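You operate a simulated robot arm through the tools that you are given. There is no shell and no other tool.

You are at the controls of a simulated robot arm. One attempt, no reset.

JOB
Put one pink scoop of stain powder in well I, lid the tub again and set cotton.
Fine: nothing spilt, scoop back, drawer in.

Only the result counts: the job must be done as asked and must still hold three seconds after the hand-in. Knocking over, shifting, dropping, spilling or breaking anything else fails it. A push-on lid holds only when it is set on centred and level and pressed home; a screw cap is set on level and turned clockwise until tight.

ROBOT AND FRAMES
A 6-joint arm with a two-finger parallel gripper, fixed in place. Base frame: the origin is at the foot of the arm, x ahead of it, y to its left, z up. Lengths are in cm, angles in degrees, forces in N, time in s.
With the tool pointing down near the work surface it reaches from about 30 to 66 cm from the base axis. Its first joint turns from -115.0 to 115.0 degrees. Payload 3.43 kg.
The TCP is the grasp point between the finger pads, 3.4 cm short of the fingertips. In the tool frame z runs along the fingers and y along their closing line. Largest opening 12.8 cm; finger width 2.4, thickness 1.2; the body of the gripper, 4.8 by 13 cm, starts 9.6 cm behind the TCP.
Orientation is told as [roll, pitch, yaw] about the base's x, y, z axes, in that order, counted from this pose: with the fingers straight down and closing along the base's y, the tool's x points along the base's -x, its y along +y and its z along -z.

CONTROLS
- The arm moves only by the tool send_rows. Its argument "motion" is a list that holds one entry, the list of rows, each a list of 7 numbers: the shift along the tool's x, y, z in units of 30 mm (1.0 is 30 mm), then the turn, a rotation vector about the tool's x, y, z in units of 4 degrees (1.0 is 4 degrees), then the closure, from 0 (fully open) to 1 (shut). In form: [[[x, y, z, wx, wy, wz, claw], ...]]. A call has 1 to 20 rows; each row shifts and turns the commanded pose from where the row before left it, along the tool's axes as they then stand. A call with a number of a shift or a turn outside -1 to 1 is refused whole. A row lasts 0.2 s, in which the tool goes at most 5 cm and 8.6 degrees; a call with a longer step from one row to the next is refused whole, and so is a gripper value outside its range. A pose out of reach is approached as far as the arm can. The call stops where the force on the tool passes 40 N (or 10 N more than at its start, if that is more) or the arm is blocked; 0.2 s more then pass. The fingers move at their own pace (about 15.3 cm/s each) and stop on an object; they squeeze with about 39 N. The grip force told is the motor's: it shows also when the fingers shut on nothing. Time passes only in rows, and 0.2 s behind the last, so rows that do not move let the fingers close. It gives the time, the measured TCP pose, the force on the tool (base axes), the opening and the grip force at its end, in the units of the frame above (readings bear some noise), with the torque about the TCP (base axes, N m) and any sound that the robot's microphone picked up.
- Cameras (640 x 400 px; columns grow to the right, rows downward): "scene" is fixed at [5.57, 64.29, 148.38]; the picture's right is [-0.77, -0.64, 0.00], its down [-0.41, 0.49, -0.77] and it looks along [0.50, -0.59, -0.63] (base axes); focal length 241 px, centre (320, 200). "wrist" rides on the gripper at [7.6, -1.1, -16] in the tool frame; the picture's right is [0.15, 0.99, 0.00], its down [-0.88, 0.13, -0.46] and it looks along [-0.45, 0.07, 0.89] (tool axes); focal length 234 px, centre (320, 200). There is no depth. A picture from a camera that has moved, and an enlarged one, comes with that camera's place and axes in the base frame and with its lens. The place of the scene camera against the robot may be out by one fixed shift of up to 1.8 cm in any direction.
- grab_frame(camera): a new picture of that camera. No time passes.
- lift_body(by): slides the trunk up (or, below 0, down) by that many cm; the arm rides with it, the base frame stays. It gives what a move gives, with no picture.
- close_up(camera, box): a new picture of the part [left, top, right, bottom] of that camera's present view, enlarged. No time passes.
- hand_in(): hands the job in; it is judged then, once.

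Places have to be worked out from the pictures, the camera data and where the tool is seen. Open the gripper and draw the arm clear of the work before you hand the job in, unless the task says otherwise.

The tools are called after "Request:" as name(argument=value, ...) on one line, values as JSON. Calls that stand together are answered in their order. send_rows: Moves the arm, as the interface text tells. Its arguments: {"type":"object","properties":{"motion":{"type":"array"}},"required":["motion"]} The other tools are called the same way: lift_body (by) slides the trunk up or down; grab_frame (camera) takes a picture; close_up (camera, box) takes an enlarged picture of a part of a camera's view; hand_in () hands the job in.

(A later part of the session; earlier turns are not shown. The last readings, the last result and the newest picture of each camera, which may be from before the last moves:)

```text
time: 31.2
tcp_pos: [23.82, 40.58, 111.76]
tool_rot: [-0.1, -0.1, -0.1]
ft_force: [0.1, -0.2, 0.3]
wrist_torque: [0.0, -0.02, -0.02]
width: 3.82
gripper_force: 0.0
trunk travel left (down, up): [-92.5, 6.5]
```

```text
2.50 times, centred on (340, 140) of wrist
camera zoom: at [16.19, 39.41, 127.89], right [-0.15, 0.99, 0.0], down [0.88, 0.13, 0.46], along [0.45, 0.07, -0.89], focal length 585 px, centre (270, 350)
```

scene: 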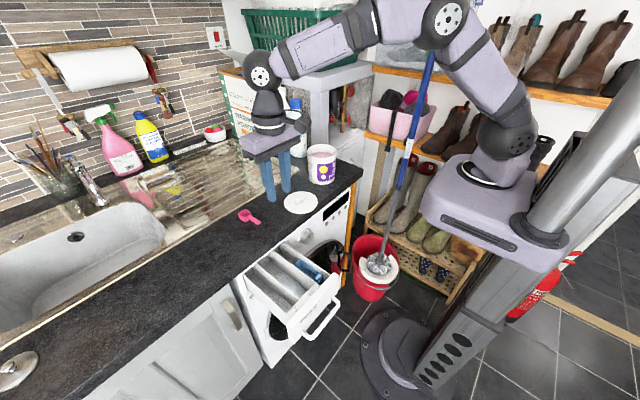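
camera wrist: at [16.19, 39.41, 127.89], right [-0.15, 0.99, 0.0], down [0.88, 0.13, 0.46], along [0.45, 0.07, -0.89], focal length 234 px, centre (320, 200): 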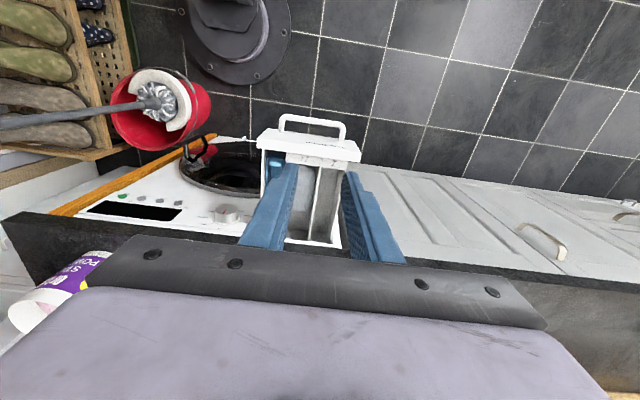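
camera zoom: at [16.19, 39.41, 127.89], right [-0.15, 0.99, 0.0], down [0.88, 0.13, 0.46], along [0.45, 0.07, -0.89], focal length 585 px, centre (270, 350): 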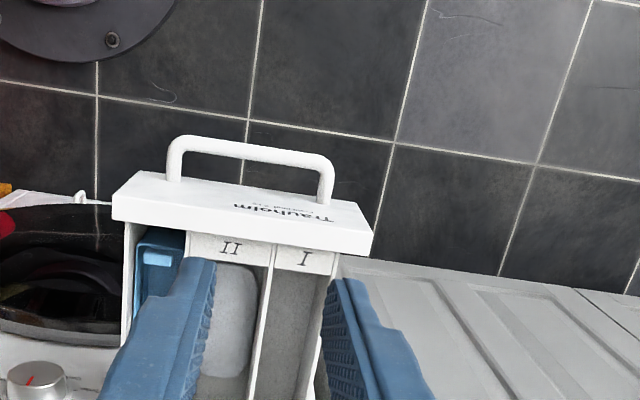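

The fingers hide the drawer; I'll open them fully and take a cleaner close look.

Request:
send_rows(motion=[[[0.3, 0.1, 0, 0, 0, 0, 0], [0.3, 0.1, 0, 0, 0, 0, 0], [0, 0, 0, 0, 0, 0, 0]]])

Request:
close_up(camera="wrist", box=[240, 90, 400, 250])

Request:
close_up(camera="scene", box=[230, 225, 350, 345])

```text
time: 32.0
tcp_pos: [21.96, 41.35, 111.85]
tool_rot: [0.0, 0.1, 0.0]
ft_force: [-0.2, -1.5, -0.3]
wrist_torque: [-0.02, 0.02, -0.02]
width: 12.8
gripper_force: 0.1
trunk travel left (down, up): [-92.5, 6.5]
```

```text
2.50 times, centred on (320, 170) of wrist
camera zoom: at [14.38, 40.07, 127.89], right [-0.15, 0.99, 0.0], down [0.88, 0.13, 0.46], along [0.45, 0.07, -0.89], focal length 585 px, centre (320, 275)
```

zoom: 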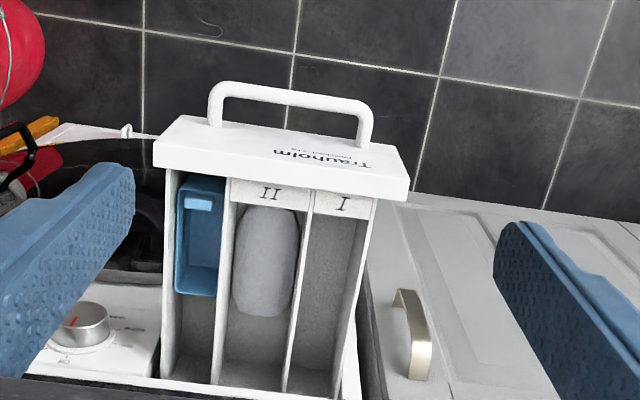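

```text
3.33 times, centred on (290, 285) of scene
camera zoom: at [5.57, 64.29, 148.38], right [-0.77, -0.64, 0.0], down [-0.41, 0.49, -0.77], along [0.5, -0.59, -0.63], focal length 805 px, centre (420, -83)
```

zoom: 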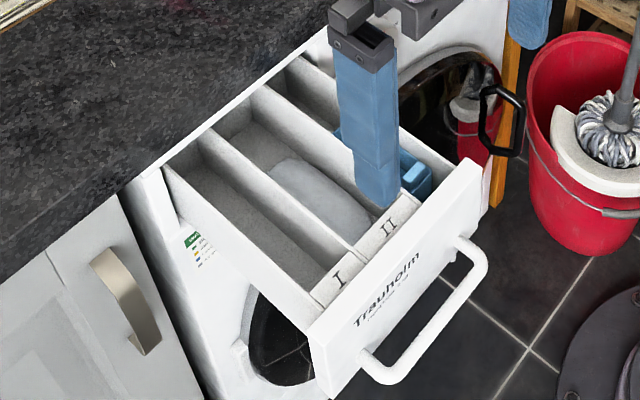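

Well I spans about x 32–43 (clear of the worktop edge at 44), y 42–47, with the drawer top at z≈82. Now I move back towards the scoop, then pitch the tool forward so the fingers come at the handle at about 40° below horizontal.

Request:
send_rows(motion=[[[-0.852, -0.22, 0.0, 0, 0, 0, 0.6], [-0.852, -0.22, 0.0, 0, 0, 0, 0.72], [-0.852, -0.22, 0.0, 0, 0, 0, 0.72], [-0.852, -0.22, 0.0, 0, 0, 0, 0.72], [-0.852, -0.22, 0.0, 0, 0, 0, 0.72], [-0.852, -0.22, 0.0, 0, 0, 0, 0.72], [-0.852, -0.22, 0.0, 0, 0, 0, 0.72], [-0.852, -0.22, 0.0, 0, 0, 0, 0.72]]])

Request:
send_rows(motion=[[[0, 0, 0, 0, -1, 0, 0.72], [0, 0, 0, 0, -1, 0, 0.72], [0, 0, 0, 0, -1, 0, 0.72], [0, 0, 0, 0, -1, 0, 0.72], [0, 0, 0, 0, -1, 0, 0.72], [0, 0, 0, 0, -1, 0, 0.72], [0, 0, 0, 0, -1, 0, 0.72], [0, 0, 0, 0, -1, 0, 0.72], [0, 0, 0, 0, -1, 0, 0.72], [0, 0, 0, 0, -1, 0, 0.72], [0, 0, 0, 0, -1, 0, 0.72], [0, 0, 0, 0, -1, 0, 0.72], [0, 0, 0, 0, -0.5, 0, 0.72]]])

Request:
grab_frame(camera="wrist")

Request:
grab_frame(camera="scene")

```text
time: 33.8
tcp_pos: [42.4, 35.77, 111.96]
tool_rot: [0.0, 0.0, 0.0]
ft_force: [-0.1, -0.5, 1.2]
wrist_torque: [0.02, 0.04, -0.02]
width: 3.61
gripper_force: 0.0
trunk travel left (down, up): [-92.5, 6.5]
```

```text
time: 36.6
tcp_pos: [42.36, 35.84, 111.97]
tool_rot: [0.0, -50.1, 0.0]
ft_force: [0.0, 0.1, 0.1]
wrist_torque: [0.0, 0.01, 0.01]
width: 3.59
gripper_force: 0.1
trunk travel left (down, up): [-92.5, 6.5]
```

```text
taken
camera wrist: at [25.22, 34.71, 116.41], right [-0.09, 0.99, -0.11], down [0.22, 0.13, 0.97], along [0.97, 0.07, -0.23], focal length 234 px, centre (320, 200)
```

wrist: 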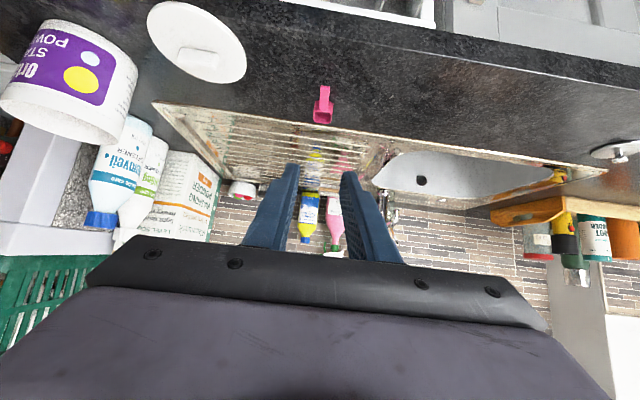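

```text
taken
```

scene: 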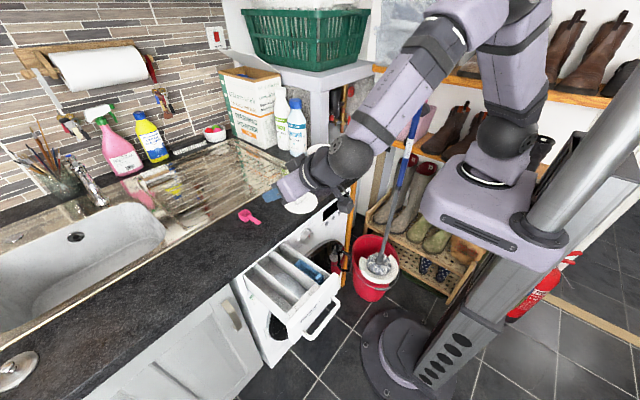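

Pitch of −50° reached fine. Close-up of the scoop from this low angle to measure its heights.

Request:
close_up(camera="wrist", box=[290, 75, 360, 135])

Request:
close_up(camera="wrist", box=[0, 0, 260, 170])

```text
6.67 times, centred on (325, 105) of wrist
camera zoom: at [25.22, 34.71, 116.41], right [-0.09, 0.99, -0.11], down [0.22, 0.13, 0.97], along [0.97, 0.07, -0.23], focal length 1561 px, centre (287, 833)
```

zoom: 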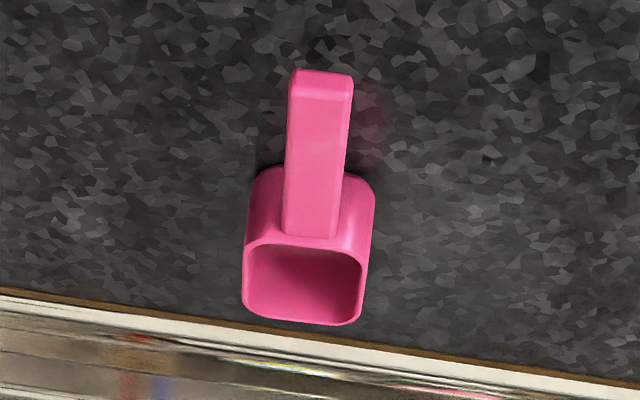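

```text
2.35 times, centred on (130, 85) of wrist
camera zoom: at [25.22, 34.71, 116.41], right [-0.09, 0.99, -0.11], down [0.22, 0.13, 0.97], along [0.97, 0.07, -0.23], focal length 551 px, centre (767, 471)
```

zoom: 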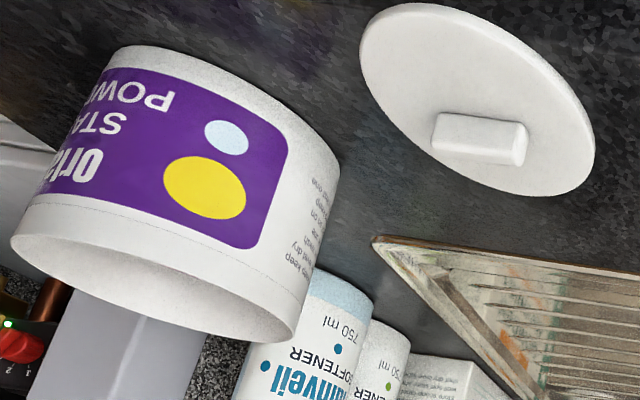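

Handle top is at z≈93.1, its end at (54.4, 35.7), bowl far rim at x≈63.6, so the worktop is at about z 91.0. I'll yaw 3.7° to match the handle and go to a pre-grasp point 6 cm back along the approach line.

Request:
send_rows(motion=[[[0, 0, 0, -0.709, 0, -0.595, 0.72], [0.315, -0.051, 0.811, 0, 0, 0, 0.72], [0.315, -0.051, 0.811, 0, 0, 0, 0.72], [0.315, -0.051, 0.811, 0, 0, 0, 0.72], [0.315, -0.051, 0.811, 0, 0, 0, 0.72], [0.315, -0.051, 0.811, 0, 0, 0, 0.72], [0.315, -0.051, 0.811, 0, 0, 0, 0.72]]])

Request:
grab_frame(camera="wrist")

Request:
close_up(camera="wrist", box=[240, 80, 400, 230])

Request:
close_up(camera="scene", box=[220, 170, 330, 240])

```text
time: 38.2
tcp_pos: [50.06, 35.58, 98.28]
tool_rot: [-0.1, -50.1, 3.8]
ft_force: [0.7, 0.0, -0.8]
wrist_torque: [-0.03, 0.0, 0.01]
width: 3.59
gripper_force: 0.0
trunk travel left (down, up): [-92.5, 6.5]
```

```text
taken
camera wrist: at [32.93, 33.28, 102.77], right [-0.16, 0.98, -0.11], down [0.21, 0.14, 0.97], along [0.97, 0.13, -0.23], focal length 234 px, centre (320, 200)
```

wrist: 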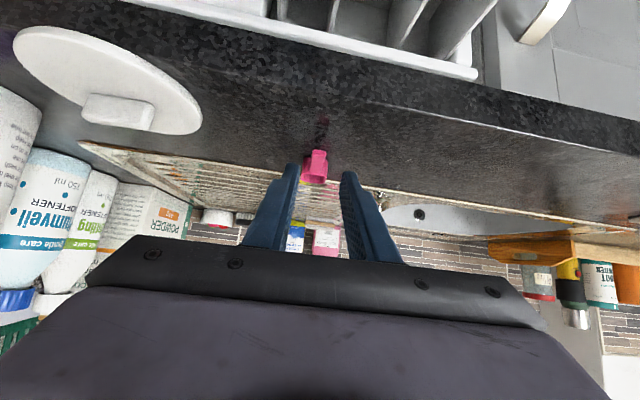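

```text
2.67 times, centred on (320, 155) of wrist
camera zoom: at [32.93, 33.28, 102.77], right [-0.16, 0.98, -0.11], down [0.21, 0.14, 0.97], along [0.97, 0.13, -0.23], focal length 624 px, centre (320, 320)
```

zoom: 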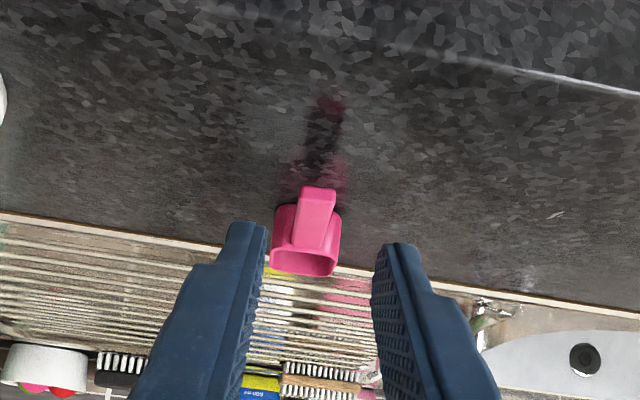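

```text
5.71 times, centred on (275, 205) of scene
camera zoom: at [5.57, 64.29, 148.38], right [-0.77, -0.64, 0.0], down [-0.41, 0.49, -0.77], along [0.5, -0.59, -0.63], focal length 1380 px, centre (577, 171)
```

zoom: 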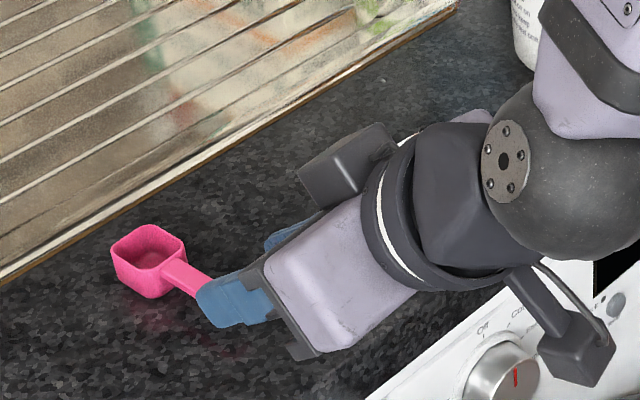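

The handle lies centred between the fingers. Advancing about 6 cm along the approach line, slowing at the end.

Request:
send_rows(motion=[[[0.01, -0.01, 0.6, 0, 0, 0, 0.72], [0.01, -0.01, 0.6, 0, 0, 0, 0.72], [0.01, 0, 0.4, 0, 0, 0, 0.72], [0.01, 0, 0.2, 0, 0, 0, 0.72]]])

Request:
close_up(camera="wrist", box=[240, 80, 400, 230])

Request:
close_up(camera="scene", box=[230, 190, 290, 235])

```text
time: 39.2
tcp_pos: [53.94, 35.58, 94.6]
tool_rot: [0.1, -50.0, 3.8]
ft_force: [-0.7, -0.9, 0.1]
wrist_torque: [-0.02, -0.02, 0.0]
width: 3.59
gripper_force: 0.0
trunk travel left (down, up): [-92.5, 6.5]
```

```text
2.67 times, centred on (320, 155) of wrist
camera zoom: at [36.98, 33.41, 99.09], right [-0.16, 0.98, -0.11], down [0.21, 0.14, 0.97], along [0.97, 0.13, -0.23], focal length 624 px, centre (320, 320)
```

zoom: 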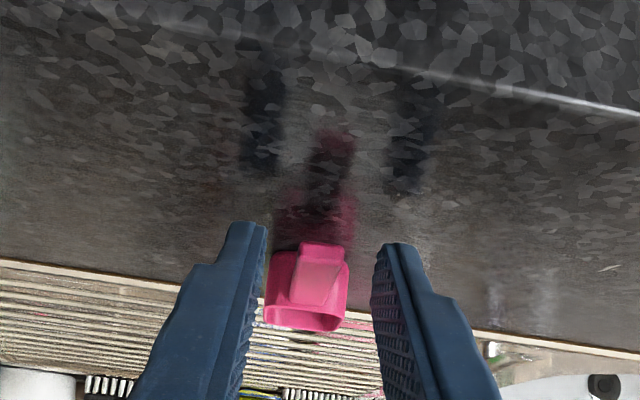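

```text
8.89 times, centred on (260, 212) of scene
camera zoom: at [5.57, 64.29, 148.38], right [-0.77, -0.64, 0.0], down [-0.41, 0.49, -0.77], along [0.5, -0.59, -0.63], focal length 2146 px, centre (853, 89)
```

zoom: 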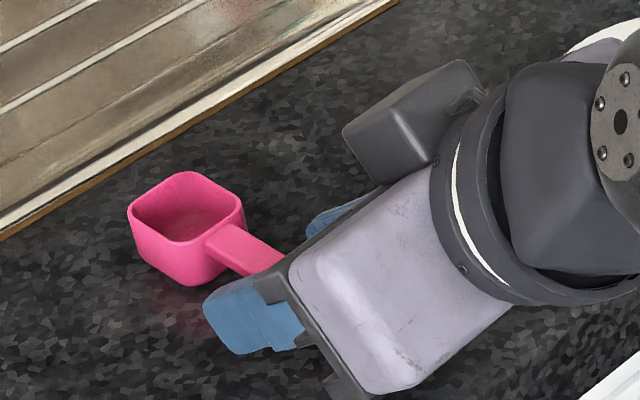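

The fingers straddle the handle about 2 cm in. I'll go 0.4 cm further and close.

Request:
send_rows(motion=[[[0, 0, 0.14, 0, 0, 0, 0.72], [0, 0, 0, 0, 0, 0, 0.85], [0, 0, 0, 0, 0, 0, 1], [0, 0, 0, 0, 0, 0, 1], [0, 0, 0, 0, 0, 0, 1]]])

Request:
close_up(camera="wrist", box=[240, 80, 400, 230])

Request:
close_up(camera="scene", box=[230, 190, 290, 235])

```text
time: 40.4
tcp_pos: [54.34, 35.67, 94.47]
tool_rot: [0.0, -49.9, 3.7]
ft_force: [1.1, 0.7, 0.9]
wrist_torque: [0.03, -0.04, 0.03]
width: 1.25
gripper_force: 38.9
trunk travel left (down, up): [-92.5, 6.5]
```

```text
2.67 times, centred on (320, 155) of wrist
camera zoom: at [37.3, 33.43, 98.9], right [-0.16, 0.98, -0.11], down [0.21, 0.14, 0.97], along [0.97, 0.13, -0.23], focal length 624 px, centre (320, 320)
```

zoom: 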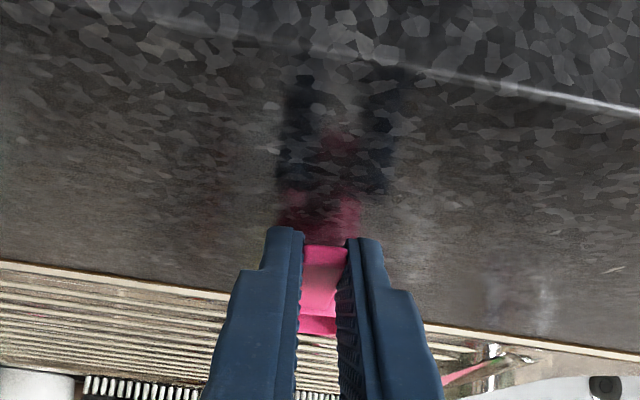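

```text
8.89 times, centred on (260, 212) of scene
camera zoom: at [5.57, 64.29, 148.38], right [-0.77, -0.64, 0.0], down [-0.41, 0.49, -0.77], along [0.5, -0.59, -0.63], focal length 2146 px, centre (853, 89)
```

zoom: 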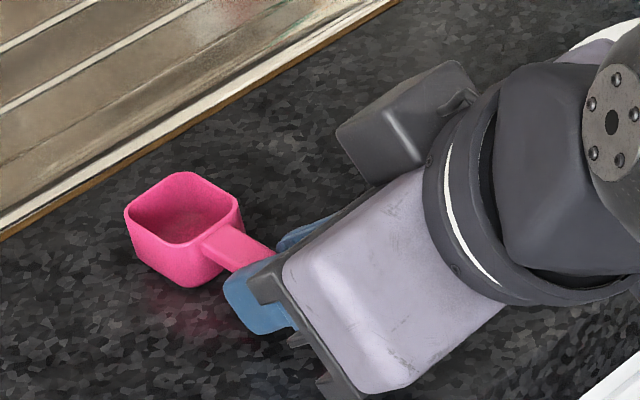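

Scoop gripped (1.25 cm) at TCP (54.34, 35.67, 94.47), pitch −50, yaw 3.7 — I'll note that for putting it back. Now lifting it straight up 10 cm.

Request:
send_rows(motion=[[[-0.25, 0, -0.21, 0, 0, 0, 1], [-0.5, 0, -0.42, 0, 0, 0, 1], [-0.6, 0, -0.5, 0, 0, 0, 1], [-0.6, 0, -0.5, 0, 0, 0, 1], [-0.6, 0, -0.5, 0, 0, 0, 1]]])

Request:
close_up(camera="scene", box=[220, 150, 340, 235])

Request:
close_up(camera="wrist", box=[240, 80, 400, 230])

```text
time: 41.6
tcp_pos: [54.17, 35.78, 104.42]
tool_rot: [0.1, -50.1, 3.7]
ft_force: [0.3, -0.2, 0.0]
wrist_torque: [0.0, 0.01, -0.01]
width: 1.26
gripper_force: 38.3
trunk travel left (down, up): [-92.5, 6.5]
```

```text
4.71 times, centred on (280, 192) of scene
camera zoom: at [5.57, 64.29, 148.38], right [-0.77, -0.64, 0.0], down [-0.41, 0.49, -0.77], along [0.5, -0.59, -0.63], focal length 1136 px, centre (508, 235)
```

zoom: 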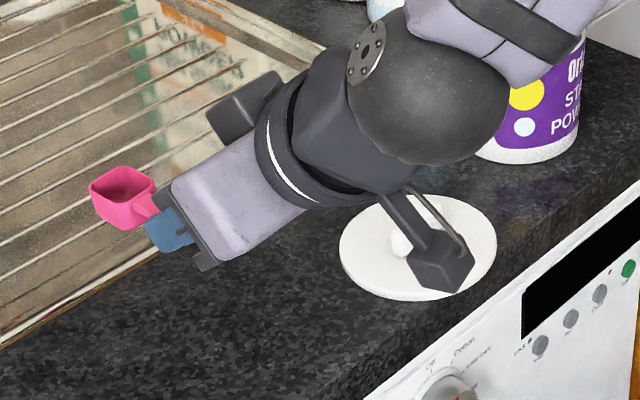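

```text
2.67 times, centred on (320, 155) of wrist
camera zoom: at [37.21, 33.5, 108.9], right [-0.16, 0.98, -0.11], down [0.21, 0.14, 0.97], along [0.97, 0.13, -0.23], focal length 624 px, centre (320, 320)
```

zoom: 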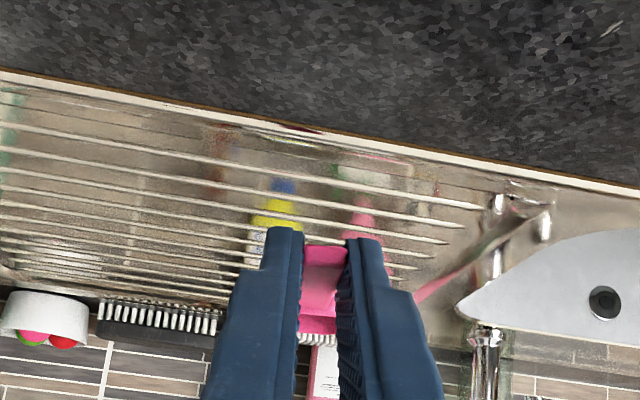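

The scoop is held firmly and level. Moving over towards the tub while rising to TCP z≈115, with yaw back to 0.

Request:
send_rows(motion=[[[0, 0, 0, 0.709, 0, 0.595, 1], [-0.2, -0.4, -0.5, 0, 0, 0, 1], [-0.2, -0.7, -0.5, 0, 0, 0, 1], [-0.15, -0.85, -0.5, 0, 0, 0, 1], [-0.1, -0.875, -0.4, 0, 0, 0, 1], [-0.1, -0.875, -0.35, 0, 0, 0, 1], [-0.08, -0.875, -0.3, 0, 0, 0, 1], [-0.08, -0.875, -0.3, 0, 0, 0, 1], [-0.08, -0.875, -0.3, 0, 0, 0, 1], [-0.06, -0.875, -0.3, 0, 0, 0, 1], [-0.05, -0.875, -0.3, 0, 0, 0, 1], [-0.05, -0.875, -0.2, 0, 0, 0, 1], [-0.05, -0.875, -0.16, 0, 0, 0, 1], [0, -0.875, 0, 0, 0, 0, 1], [0, -0.6, 0, 0, 0, 0, 1]]])

Request:
grab_frame(camera="wrist")

Request:
grab_frame(camera="scene")

```text
time: 44.8
tcp_pos: [47.9, 1.93, 115.22]
tool_rot: [-0.1, -49.9, -0.1]
ft_force: [-0.9, -0.3, -0.4]
wrist_torque: [0.01, 0.01, -0.01]
width: 1.22
gripper_force: 39.1
out of reach, approached as far as the arm can: row 14
trunk travel left (down, up): [-92.5, 6.5]
```

```text
taken
camera wrist: at [30.86, 0.87, 119.8], right [-0.09, 0.99, -0.11], down [0.22, 0.13, 0.97], along [0.97, 0.06, -0.23], focal length 234 px, centre (320, 200)
```

wrist: 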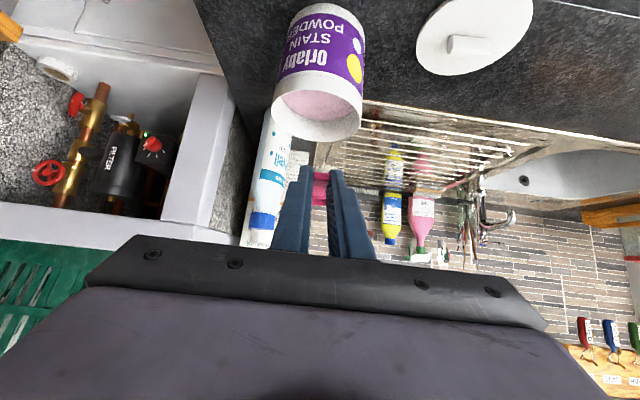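

```text
taken
```

scene: 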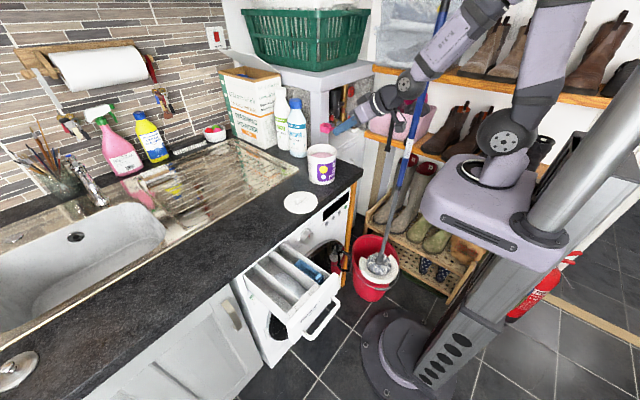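

The arm reports one row clipped near here (reach limit at this tilt), ending at (47.9, 1.9, 115.2). Let me take close-ups of the tub from here.

Request:
close_up(camera="wrist", box=[250, 0, 390, 150])

Request:
close_up(camera="scene", box=[290, 100, 370, 220])

```text
2.67 times, centred on (320, 75) of wrist
camera zoom: at [30.86, 0.87, 119.8], right [-0.09, 0.99, -0.11], down [0.22, 0.13, 0.97], along [0.97, 0.06, -0.23], focal length 624 px, centre (320, 533)
```

zoom: 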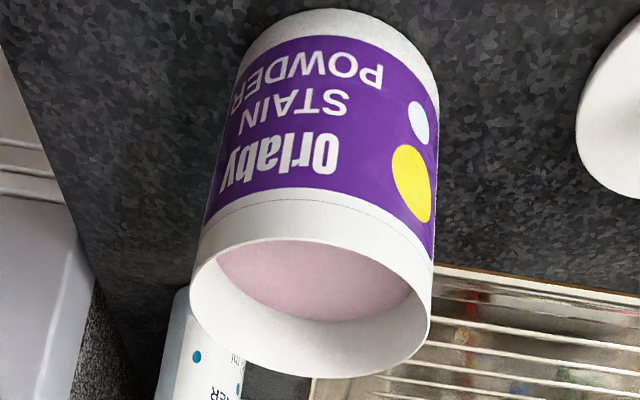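

```text
3.33 times, centred on (330, 160) of scene
camera zoom: at [5.57, 64.29, 148.38], right [-0.77, -0.64, 0.0], down [-0.41, 0.49, -0.77], along [0.5, -0.59, -0.63], focal length 805 px, centre (287, 333)
```

zoom: 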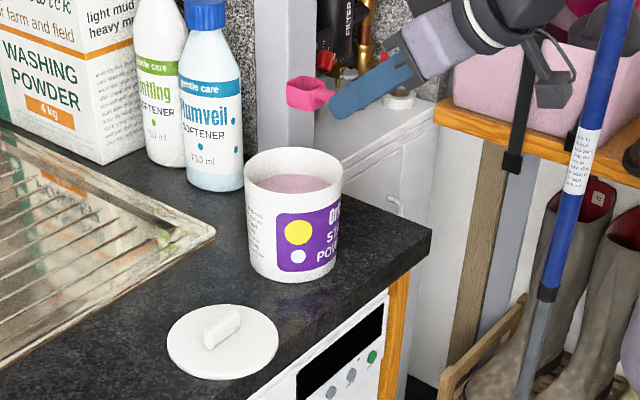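

Tub rim centre: about (57.55, 0.9), rim z≈103.2, inner radius ≈5.2, powder surface at z≈99.8. I'll rotate the tool to vertical here (scoop nose-down, empty) above the tub and watch for reach warnings.

Request:
send_rows(motion=[[[0, 0, 0, 0, 1, 0, 1], [0, 0, 0, 0, 1, 0, 1], [0, 0, 0, 0, 1, 0, 1], [0, 0, 0, 0, 1, 0, 1], [0, 0, 0, 0, 1, 0, 1], [0, 0, 0, 0, 1, 0, 1], [0, 0, 0, 0, 1, 0, 1], [0, 0, 0, 0, 1, 0, 1], [0, 0, 0, 0, 1, 0, 1], [0, 0, 0, 0, 1, 0, 1], [0, 0, 0, 0, 1, 0, 1], [0, 0, 0, 0, 1, 0, 1]]])

Request:
grab_frame(camera="wrist")

Request:
grab_frame(camera="scene")

```text
time: 47.4
tcp_pos: [48.15, -0.77, 115.34]
tool_rot: [-5.0, -24.3, -2.1]
ft_force: [0.3, -1.0, 0.4]
wrist_torque: [0.01, 0.03, -0.01]
width: 1.26
gripper_force: 39.1
out of reach, approached as far as the arm can: row 2, 3, 4, 5, 6, 7, 9
trunk travel left (down, up): [-92.5, 6.5]
```

```text
taken
camera wrist: at [34.66, -0.01, 126.87], right [-0.06, 0.99, -0.14], down [0.63, 0.15, 0.77], along [0.78, -0.04, -0.63], focal length 234 px, centre (320, 200)
```

wrist: 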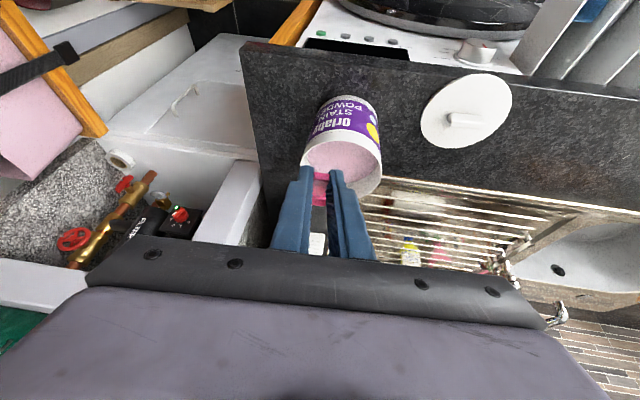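

```text
taken
```

scene: 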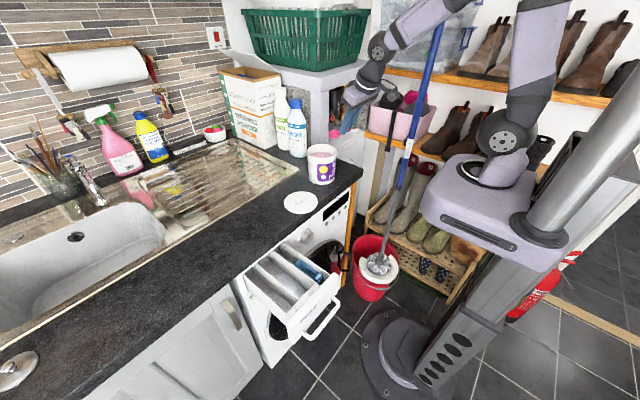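

The arm lagged in orientation (pitch −24, roll −5) — likely passing near a wrist singularity. I'll send idle rows to see whether it settles to the commanded pose.

Request:
send_rows(motion=[[[0, 0, 0, 0, 0, 0, 1], [0, 0, 0, 0, 0, 0, 1], [0, 0, 0, 0, 0, 0, 1], [0, 0, 0, 0, 0, 0, 1], [0, 0, 0, 0, 0, 0, 1]]])

Request:
grab_frame(camera="scene")

```text
time: 48.6
tcp_pos: [48.15, -0.72, 115.5]
tool_rot: [-5.0, -24.4, -2.1]
ft_force: [0.2, 0.0, 0.6]
wrist_torque: [-0.02, -0.01, -0.02]
width: 1.22
gripper_force: 38.4
trunk travel left (down, up): [-92.5, 6.5]
```

```text
taken
```

scene: 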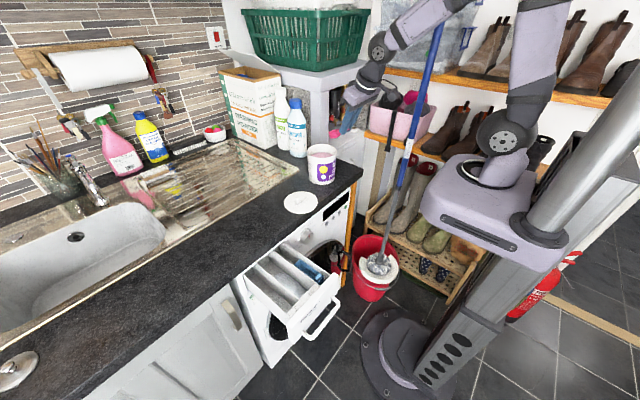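

It settled there, so the wrist was too close to the base axis (arm folded near its inner limit) at that tilt. I'll bring the tool to exact vertical, then raise and later lower the trunk to give the arm more room.

Request:
send_rows(motion=[[[0, 0, 0, -0.195, 0.869, -0.114, 1], [0, 0, 0, -0.195, 0.869, -0.114, 1], [0, 0, 0, -0.195, 0.869, -0.114, 1], [0, 0, 0, -0.195, 0.869, -0.114, 1], [0, 0, 0, -0.195, 0.869, -0.114, 1], [0, 0, 0, -0.195, 0.869, -0.114, 1], [0, 0, 0, -0.195, 0.869, -0.114, 1], [0, 0, -0.3, 0, 0, 0, 1]]])

Request:
grab_frame(camera="wrist")

Request:
grab_frame(camera="scene")

```text
time: 50.4
tcp_pos: [48.18, -0.64, 116.43]
tool_rot: [0.0, 0.1, 0.1]
ft_force: [0.4, 0.7, -0.1]
wrist_torque: [0.0, -0.01, -0.01]
width: 1.22
gripper_force: 39.3
trunk travel left (down, up): [-92.5, 6.5]
```

```text
taken
camera wrist: at [40.52, -1.89, 132.33], right [-0.15, 0.99, 0.0], down [0.88, 0.13, 0.46], along [0.45, 0.07, -0.89], focal length 234 px, centre (320, 200)
```

wrist: 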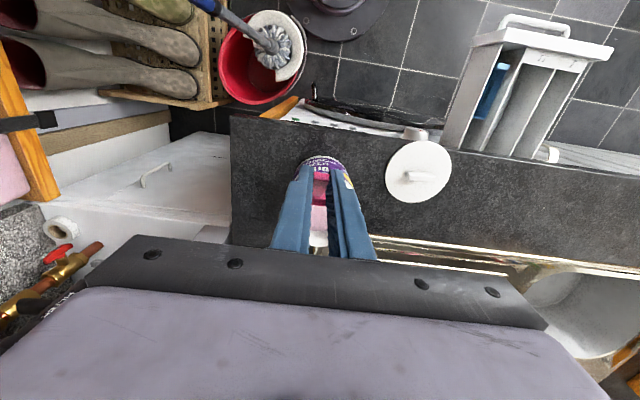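

```text
taken
```

scene: 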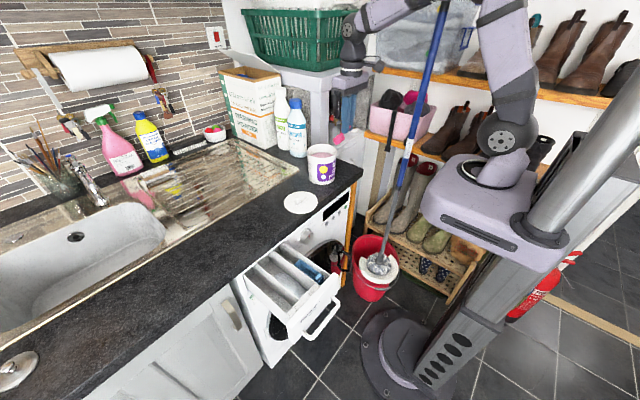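

Vertical now with no offset left. I'll move over the tub's centre line to TCP (55.05, 0.9, 113) and check alignment before dipping.

Request:
send_rows(motion=[[[-0.573, 0.13, 0.2, 0, 0, 0, 1], [-0.573, 0.13, 0.25, 0, 0, 0, 1], [-0.573, 0.13, 0.3, 0, 0, 0, 1], [-0.573, 0.13, 0.35, 0, 0, 0, 1]]])

Request:
close_up(camera="wrist", box=[240, 110, 400, 260])

Request:
close_up(camera="scene", box=[290, 110, 360, 200])

```text
time: 51.4
tcp_pos: [55.01, 0.88, 112.96]
tool_rot: [0.0, 0.1, 0.1]
ft_force: [-0.4, 0.1, -0.7]
wrist_torque: [0.01, -0.02, 0.0]
width: 1.26
gripper_force: 39.0
trunk travel left (down, up): [-92.5, 6.5]
```

```text
2.67 times, centred on (320, 185) of wrist
camera zoom: at [47.41, -0.39, 128.97], right [-0.15, 0.99, 0.0], down [0.88, 0.13, 0.45], along [0.45, 0.07, -0.89], focal length 624 px, centre (320, 240)
```

zoom: 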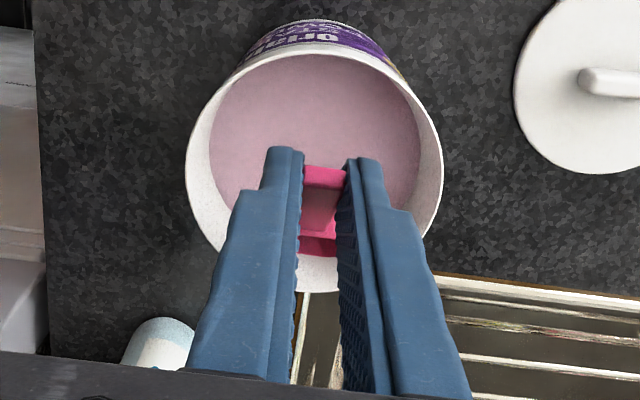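

```text
4.44 times, centred on (325, 155) of scene
camera zoom: at [5.57, 64.29, 148.38], right [-0.77, -0.64, 0.0], down [-0.41, 0.49, -0.77], along [0.5, -0.59, -0.63], focal length 1073 px, centre (298, 400)
```

zoom: 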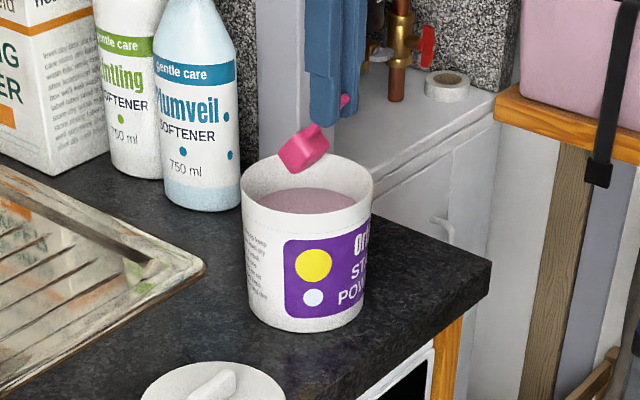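

Alignment looks right (tub centre ≈ (57.5, 0.9)). Lowering the nose-down scoop gently into the powder.

Request:
send_rows(motion=[[[0, 0, 0.4, 0, 0, 0, 1], [0, 0, 0.4, 0, 0, 0, 1], [0, 0, 0.35, 0, 0, 0, 1], [0, 0, 0.15, 0, 0, 0, 1], [0, 0, 0.15, 0, 0, 0, 1], [0, 0, 0.15, 0, 0, 0, 1], [0, 0, 0.15, 0, 0, 0, 1], [0, 0, 0.15, 0, 0, 0, 1], [0, 0, 0.15, 0, 0, 0, 1], [0, 0, 0.15, 0, 0, 0, 1], [0, 0, 0.15, 0, 0, 0, 1], [0, 0, 0.15, 0, 0, 0, 1], [0, 0, 0.15, 0, 0, 0, 1], [0, 0, 0.15, 0, 0, 0, 1]]])

Request:
close_up(camera="wrist", box=[240, 110, 400, 260])

Request:
close_up(camera="scene", box=[290, 110, 360, 200])

```text
time: 54.4
tcp_pos: [54.76, 0.81, 104.95]
tool_rot: [0.1, -0.3, -0.1]
ft_force: [-8.6, 0.2, 25.6]
wrist_torque: [0.11, -0.66, 0.04]
width: 1.24
gripper_force: 39.5
trunk travel left (down, up): [-92.5, 6.5]
```

```text
2.67 times, centred on (320, 185) of wrist
camera zoom: at [47.03, -0.34, 120.87], right [-0.15, 0.99, 0.0], down [0.88, 0.13, 0.46], along [0.45, 0.07, -0.89], focal length 624 px, centre (320, 240)
```

zoom: 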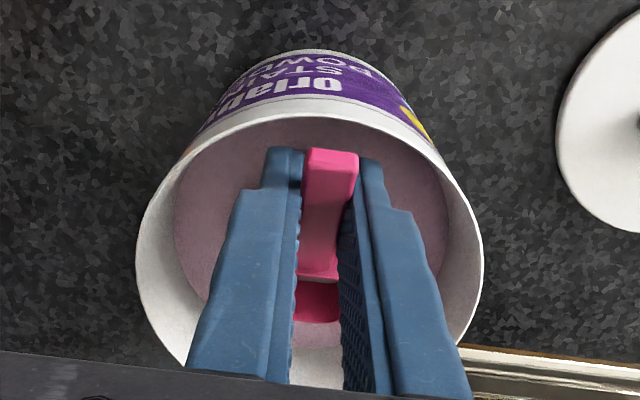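

```text
4.44 times, centred on (325, 155) of scene
camera zoom: at [5.57, 64.29, 148.38], right [-0.77, -0.64, 0.0], down [-0.41, 0.49, -0.77], along [0.5, -0.59, -0.63], focal length 1073 px, centre (298, 400)
```

zoom: 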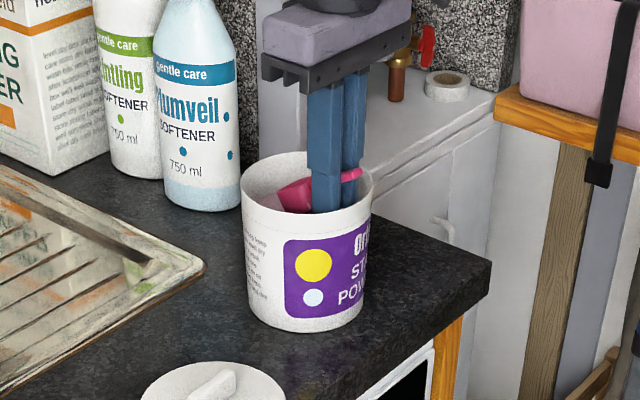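

There's 25 N of upward resistance and the scoop has turned a bit in the grip, so the powder resists like a packed bed. I'll back up 1 cm at once and look.

Request:
send_rows(motion=[[[0, 0, -0.2, 0, 0, 0, 1], [0, 0, -0.2, 0, 0, 0, 1]]])

Request:
close_up(camera="scene", box=[305, 130, 350, 175])

Request:
close_up(camera="wrist", box=[280, 130, 380, 250])

```text
time: 55.0
tcp_pos: [54.88, 0.71, 105.73]
tool_rot: [0.0, 0.1, 0.1]
ft_force: [0.0, -0.6, 0.0]
wrist_torque: [0.0, 0.02, -0.03]
width: 1.25
gripper_force: 38.7
trunk travel left (down, up): [-92.5, 6.5]
```

```text
8.89 times, centred on (328, 152) of scene
camera zoom: at [5.57, 64.29, 148.38], right [-0.77, -0.64, 0.0], down [-0.41, 0.49, -0.77], along [0.5, -0.59, -0.63], focal length 2146 px, centre (253, 622)
```

zoom: 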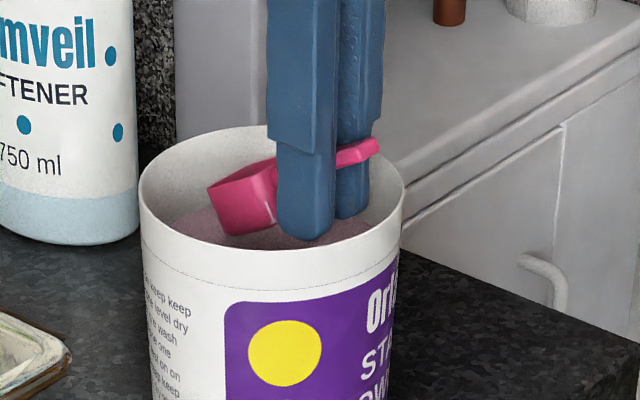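

```text
3.33 times, centred on (330, 190) of wrist
camera zoom: at [47.34, -0.32, 121.71], right [-0.15, 0.99, 0.0], down [0.88, 0.13, 0.45], along [0.45, 0.07, -0.89], focal length 781 px, centre (287, 233)
```

zoom: 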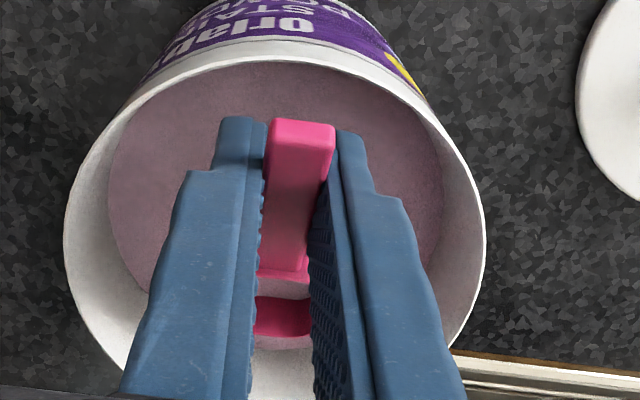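

Backing off freed it. I'll zoom hard on the bowl from both cameras to see whether anything is in it and how the scoop now sits in the grip.

Request:
close_up(camera="wrist", box=[310, 200, 340, 240])

Request:
close_up(camera="scene", box=[315, 140, 340, 162])

```text
10.00 times, centred on (325, 220) of wrist
camera zoom: at [47.34, -0.32, 121.71], right [-0.15, 0.99, 0.0], down [0.88, 0.13, 0.45], along [0.45, 0.07, -0.89], focal length 2342 px, centre (270, 0)
```

zoom: 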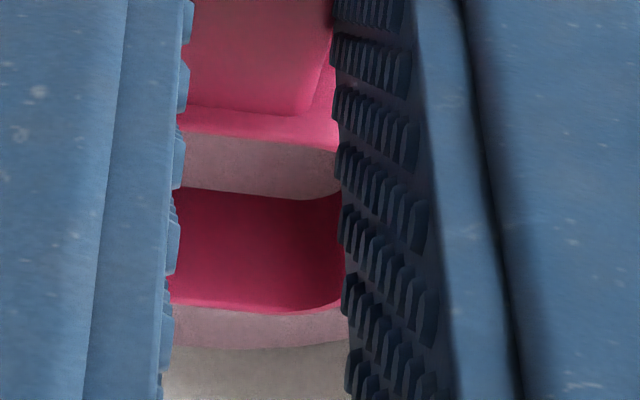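

```text
16.00 times, centred on (328, 151) of scene
camera zoom: at [5.57, 64.29, 148.38], right [-0.77, -0.64, 0.0], down [-0.41, 0.49, -0.77], along [0.5, -0.59, -0.63], focal length 3863 px, centre (200, 984)
```

zoom: 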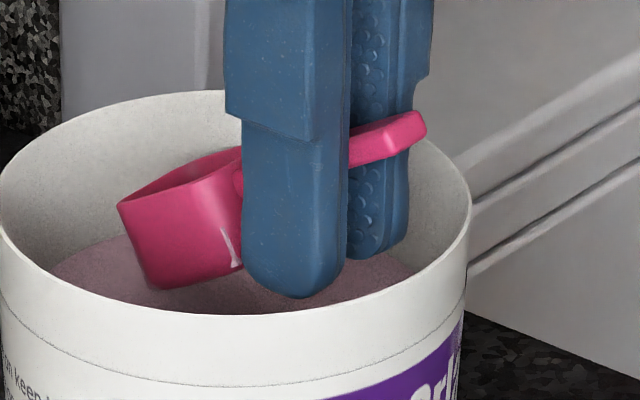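

The scoop has slid up in the fingers (the bed is stiff) and is now about 34° nose-down, but the close-up suggests a pale layer of powder in the bowl. I'll raise it clear of the rim, level it, and inspect the bowl.

Request:
send_rows(motion=[[[0, 0, -0.2, 0, 0, 0, 1], [0, 0, -0.3, 0, 0, 0, 1], [0, 0, -0.4, 0, 0, 0, 1], [0, 0, -0.4, 0, 0, 0, 1], [0, 0, -0.4, 0, 0, 0, 1], [0, 0, 0, 0, -0.7, 0, 1], [0, 0, 0, 0, -0.7, 0, 1], [0, 0, 0, 0, -0.7, 0, 1], [0, 0, 0, 0, -0.7, 0, 1], [0, 0, 0, 0, -0.7, 0, 1], [0, 0, 0, 0, -0.7, 0, 1], [0, 0, 0, 0, -0.7, 0, 1], [0, 0, 0, 0, -0.7, 0, 1], [0, 0, 0, 0, -0.7, 0, 1], [0, 0, 0, 0, -0.7, 0, 1]]])

Request:
close_up(camera="scene", box=[300, 110, 360, 170])

Request:
grab_frame(camera="wrist")

```text
time: 58.2
tcp_pos: [54.94, 0.98, 110.97]
tool_rot: [0.0, -28.1, 0.1]
ft_force: [-0.7, 0.9, -0.2]
wrist_torque: [0.0, -0.01, -0.03]
width: 1.24
gripper_force: 39.3
trunk travel left (down, up): [-92.5, 6.5]
```

```text
6.67 times, centred on (330, 140) of scene
camera zoom: at [5.57, 64.29, 148.38], right [-0.77, -0.64, 0.0], down [-0.41, 0.49, -0.77], along [0.5, -0.59, -0.63], focal length 1610 px, centre (253, 600)
```

zoom: 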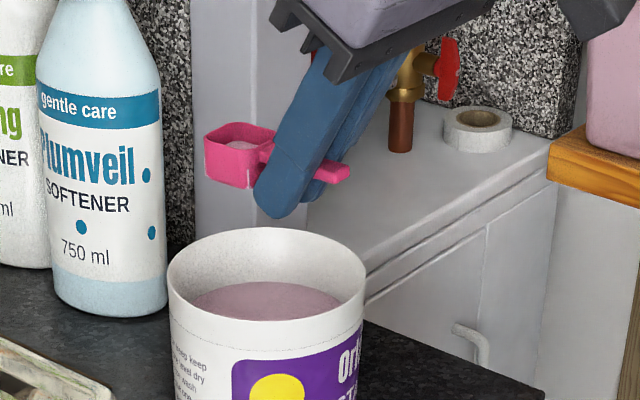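

```text
taken
camera wrist: at [40.81, -0.34, 121.48], right [-0.13, 0.99, -0.07], down [0.56, 0.13, 0.82], along [0.82, 0.07, -0.57], focal length 234 px, centre (320, 200)
```

wrist: 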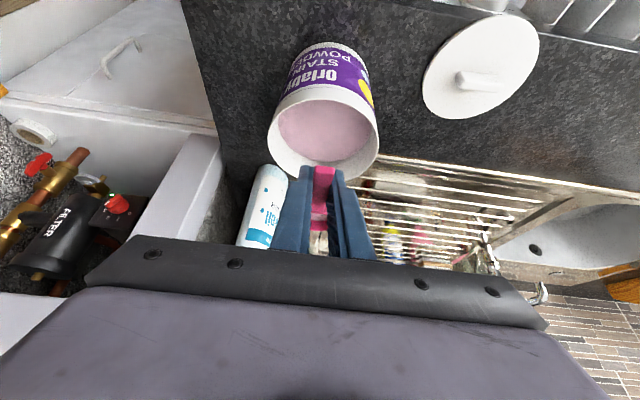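

Request:
close_up(camera="scene", box=[316, 122, 340, 146])

Request:
close_up(camera="wrist", box=[300, 160, 345, 250])

Request:
close_up(camera="wrist", box=[260, 80, 390, 190])

```text
16.00 times, centred on (328, 134) of scene
camera zoom: at [5.57, 64.29, 148.38], right [-0.77, -0.64, 0.0], down [-0.41, 0.49, -0.77], along [0.5, -0.59, -0.63], focal length 3863 px, centre (192, 1256)
```

zoom: 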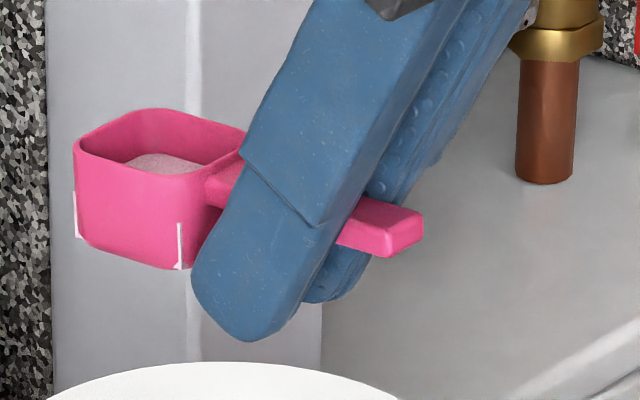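

```text
4.44 times, centred on (322, 205) of wrist
camera zoom: at [40.81, -0.34, 121.48], right [-0.13, 0.99, -0.07], down [0.56, 0.13, 0.82], along [0.82, 0.07, -0.57], focal length 1041 px, centre (309, 178)
```

zoom: 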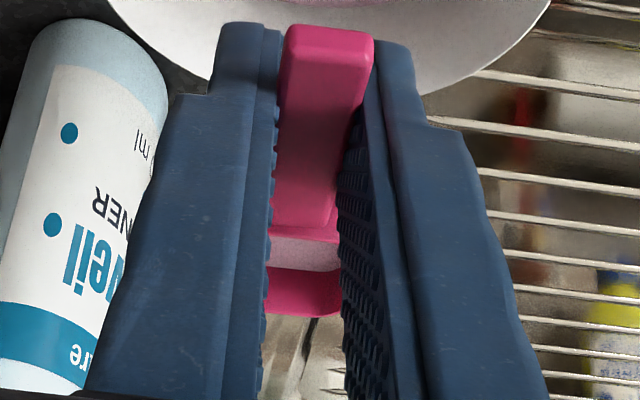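

```text
3.64 times, centred on (325, 135) of wrist
camera zoom: at [40.81, -0.34, 121.48], right [-0.13, 0.99, -0.07], down [0.56, 0.13, 0.82], along [0.82, 0.07, -0.57], focal length 852 px, centre (302, 436)
```

zoom: 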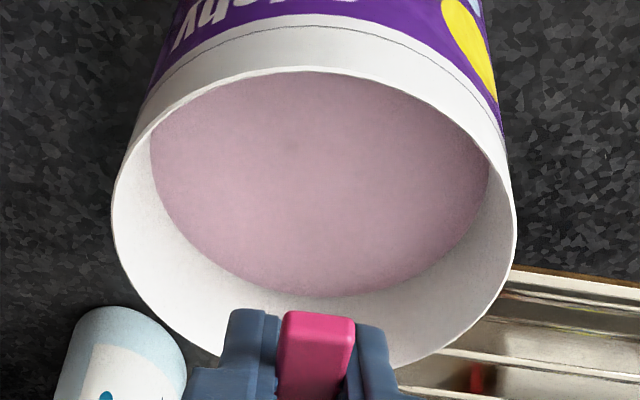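

The bowl is roughly half full and everything is still over the tub. I'll try a second pass: tip the scoop nose-down again over the tub and touch the powder gently to see how the bed behaves.

Request:
send_rows(motion=[[[0, 0, -0.1, 0, 0.9, 0, 1], [0, 0, 0, 0, 0.9, 0, 1], [0, 0, 0, 0, 0.9, 0, 1], [0, 0, 0, 0, 0.9, 0, 1], [0, 0, 0, 0, 0.9, 0, 1], [0, 0, 0, 0, 0.9, 0, 1], [0, 0, 0, 0, 0.9, 0, 1], [0, 0, 0, 0, 0.7, 0, 1]]])

Request:
close_up(camera="scene", box=[305, 120, 350, 165])

Request:
close_up(camera="wrist", box=[270, 120, 370, 250])

```text
time: 60.0
tcp_pos: [54.8, 0.82, 111.02]
tool_rot: [0.1, 0.1, 0.1]
ft_force: [0.3, 0.3, 0.1]
wrist_torque: [0.01, 0.02, 0.02]
width: 1.25
gripper_force: 38.8
trunk travel left (down, up): [-92.5, 6.5]
```

```text
8.89 times, centred on (328, 142) of scene
camera zoom: at [5.57, 64.29, 148.38], right [-0.77, -0.64, 0.0], down [-0.41, 0.49, -0.77], along [0.5, -0.59, -0.63], focal length 2146 px, centre (253, 711)
```

zoom: 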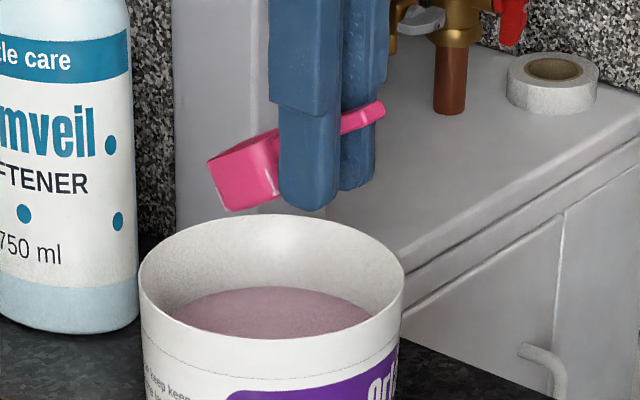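

```text
3.08 times, centred on (320, 185) of wrist
camera zoom: at [47.34, -0.37, 127.11], right [-0.15, 0.99, 0.0], down [0.88, 0.13, 0.45], along [0.45, 0.07, -0.89], focal length 720 px, centre (320, 246)
```

zoom: 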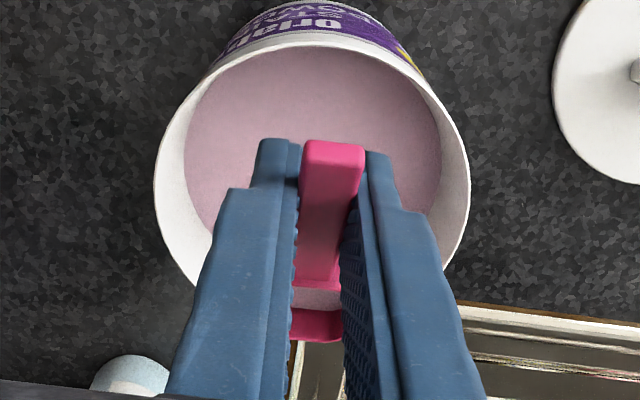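

Still holding its half load. I'll tip 15° further and lower slowly to touch the bed, then read the force.

Request:
send_rows(motion=[[[-0.1, 0, 0, 0, 0.95, 0, 1], [-0.08, 0, 0, 0, 0.95, 0, 1], [0, 0, 0, 0, 0.95, 0, 1], [0, 0, 0, 0, 0.9, 0, 1], [0, 0, 0.4, 0, 0, 0, 1], [0, 0, 0.4, 0, 0, 0, 1], [0, 0, 0.4, 0, 0, 0, 1], [0, 0, 0.2, 0, 0, 0, 1], [0, 0, 0.1, 0, 0, 0, 1]]])

Request:
close_up(camera="scene", box=[305, 130, 350, 175])

Request:
close_up(camera="wrist", box=[270, 120, 370, 250])

```text
time: 62.0
tcp_pos: [54.24, 0.84, 106.77]
tool_rot: [0.0, 15.1, 0.2]
ft_force: [0.4, -0.3, 0.1]
wrist_torque: [0.02, 0.01, 0.01]
width: 1.25
gripper_force: 39.2
trunk travel left (down, up): [-92.5, 6.5]
```

```text
8.89 times, centred on (328, 152) of scene
camera zoom: at [5.57, 64.29, 148.38], right [-0.77, -0.64, 0.0], down [-0.41, 0.49, -0.77], along [0.5, -0.59, -0.63], focal length 2146 px, centre (253, 622)
```

zoom: 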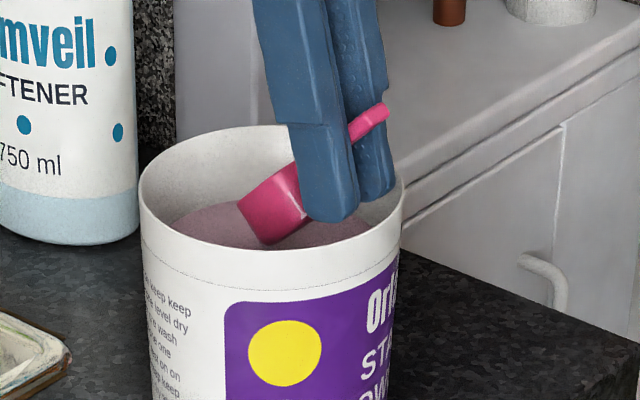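

```text
3.08 times, centred on (320, 185) of wrist
camera zoom: at [51.07, -0.4, 124.22], right [-0.14, 0.99, 0.04], down [0.97, 0.13, 0.21], along [0.2, 0.07, -0.98], focal length 720 px, centre (320, 246)
```

zoom: 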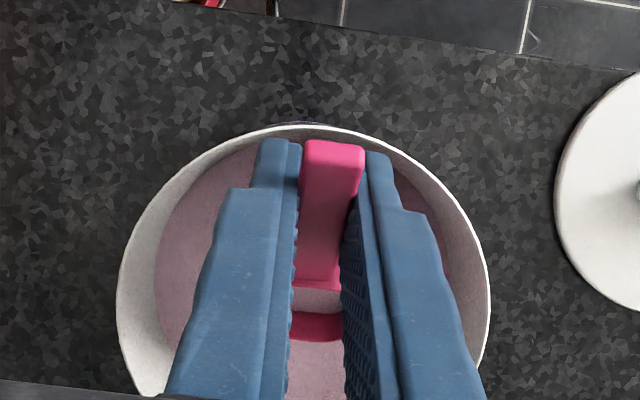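

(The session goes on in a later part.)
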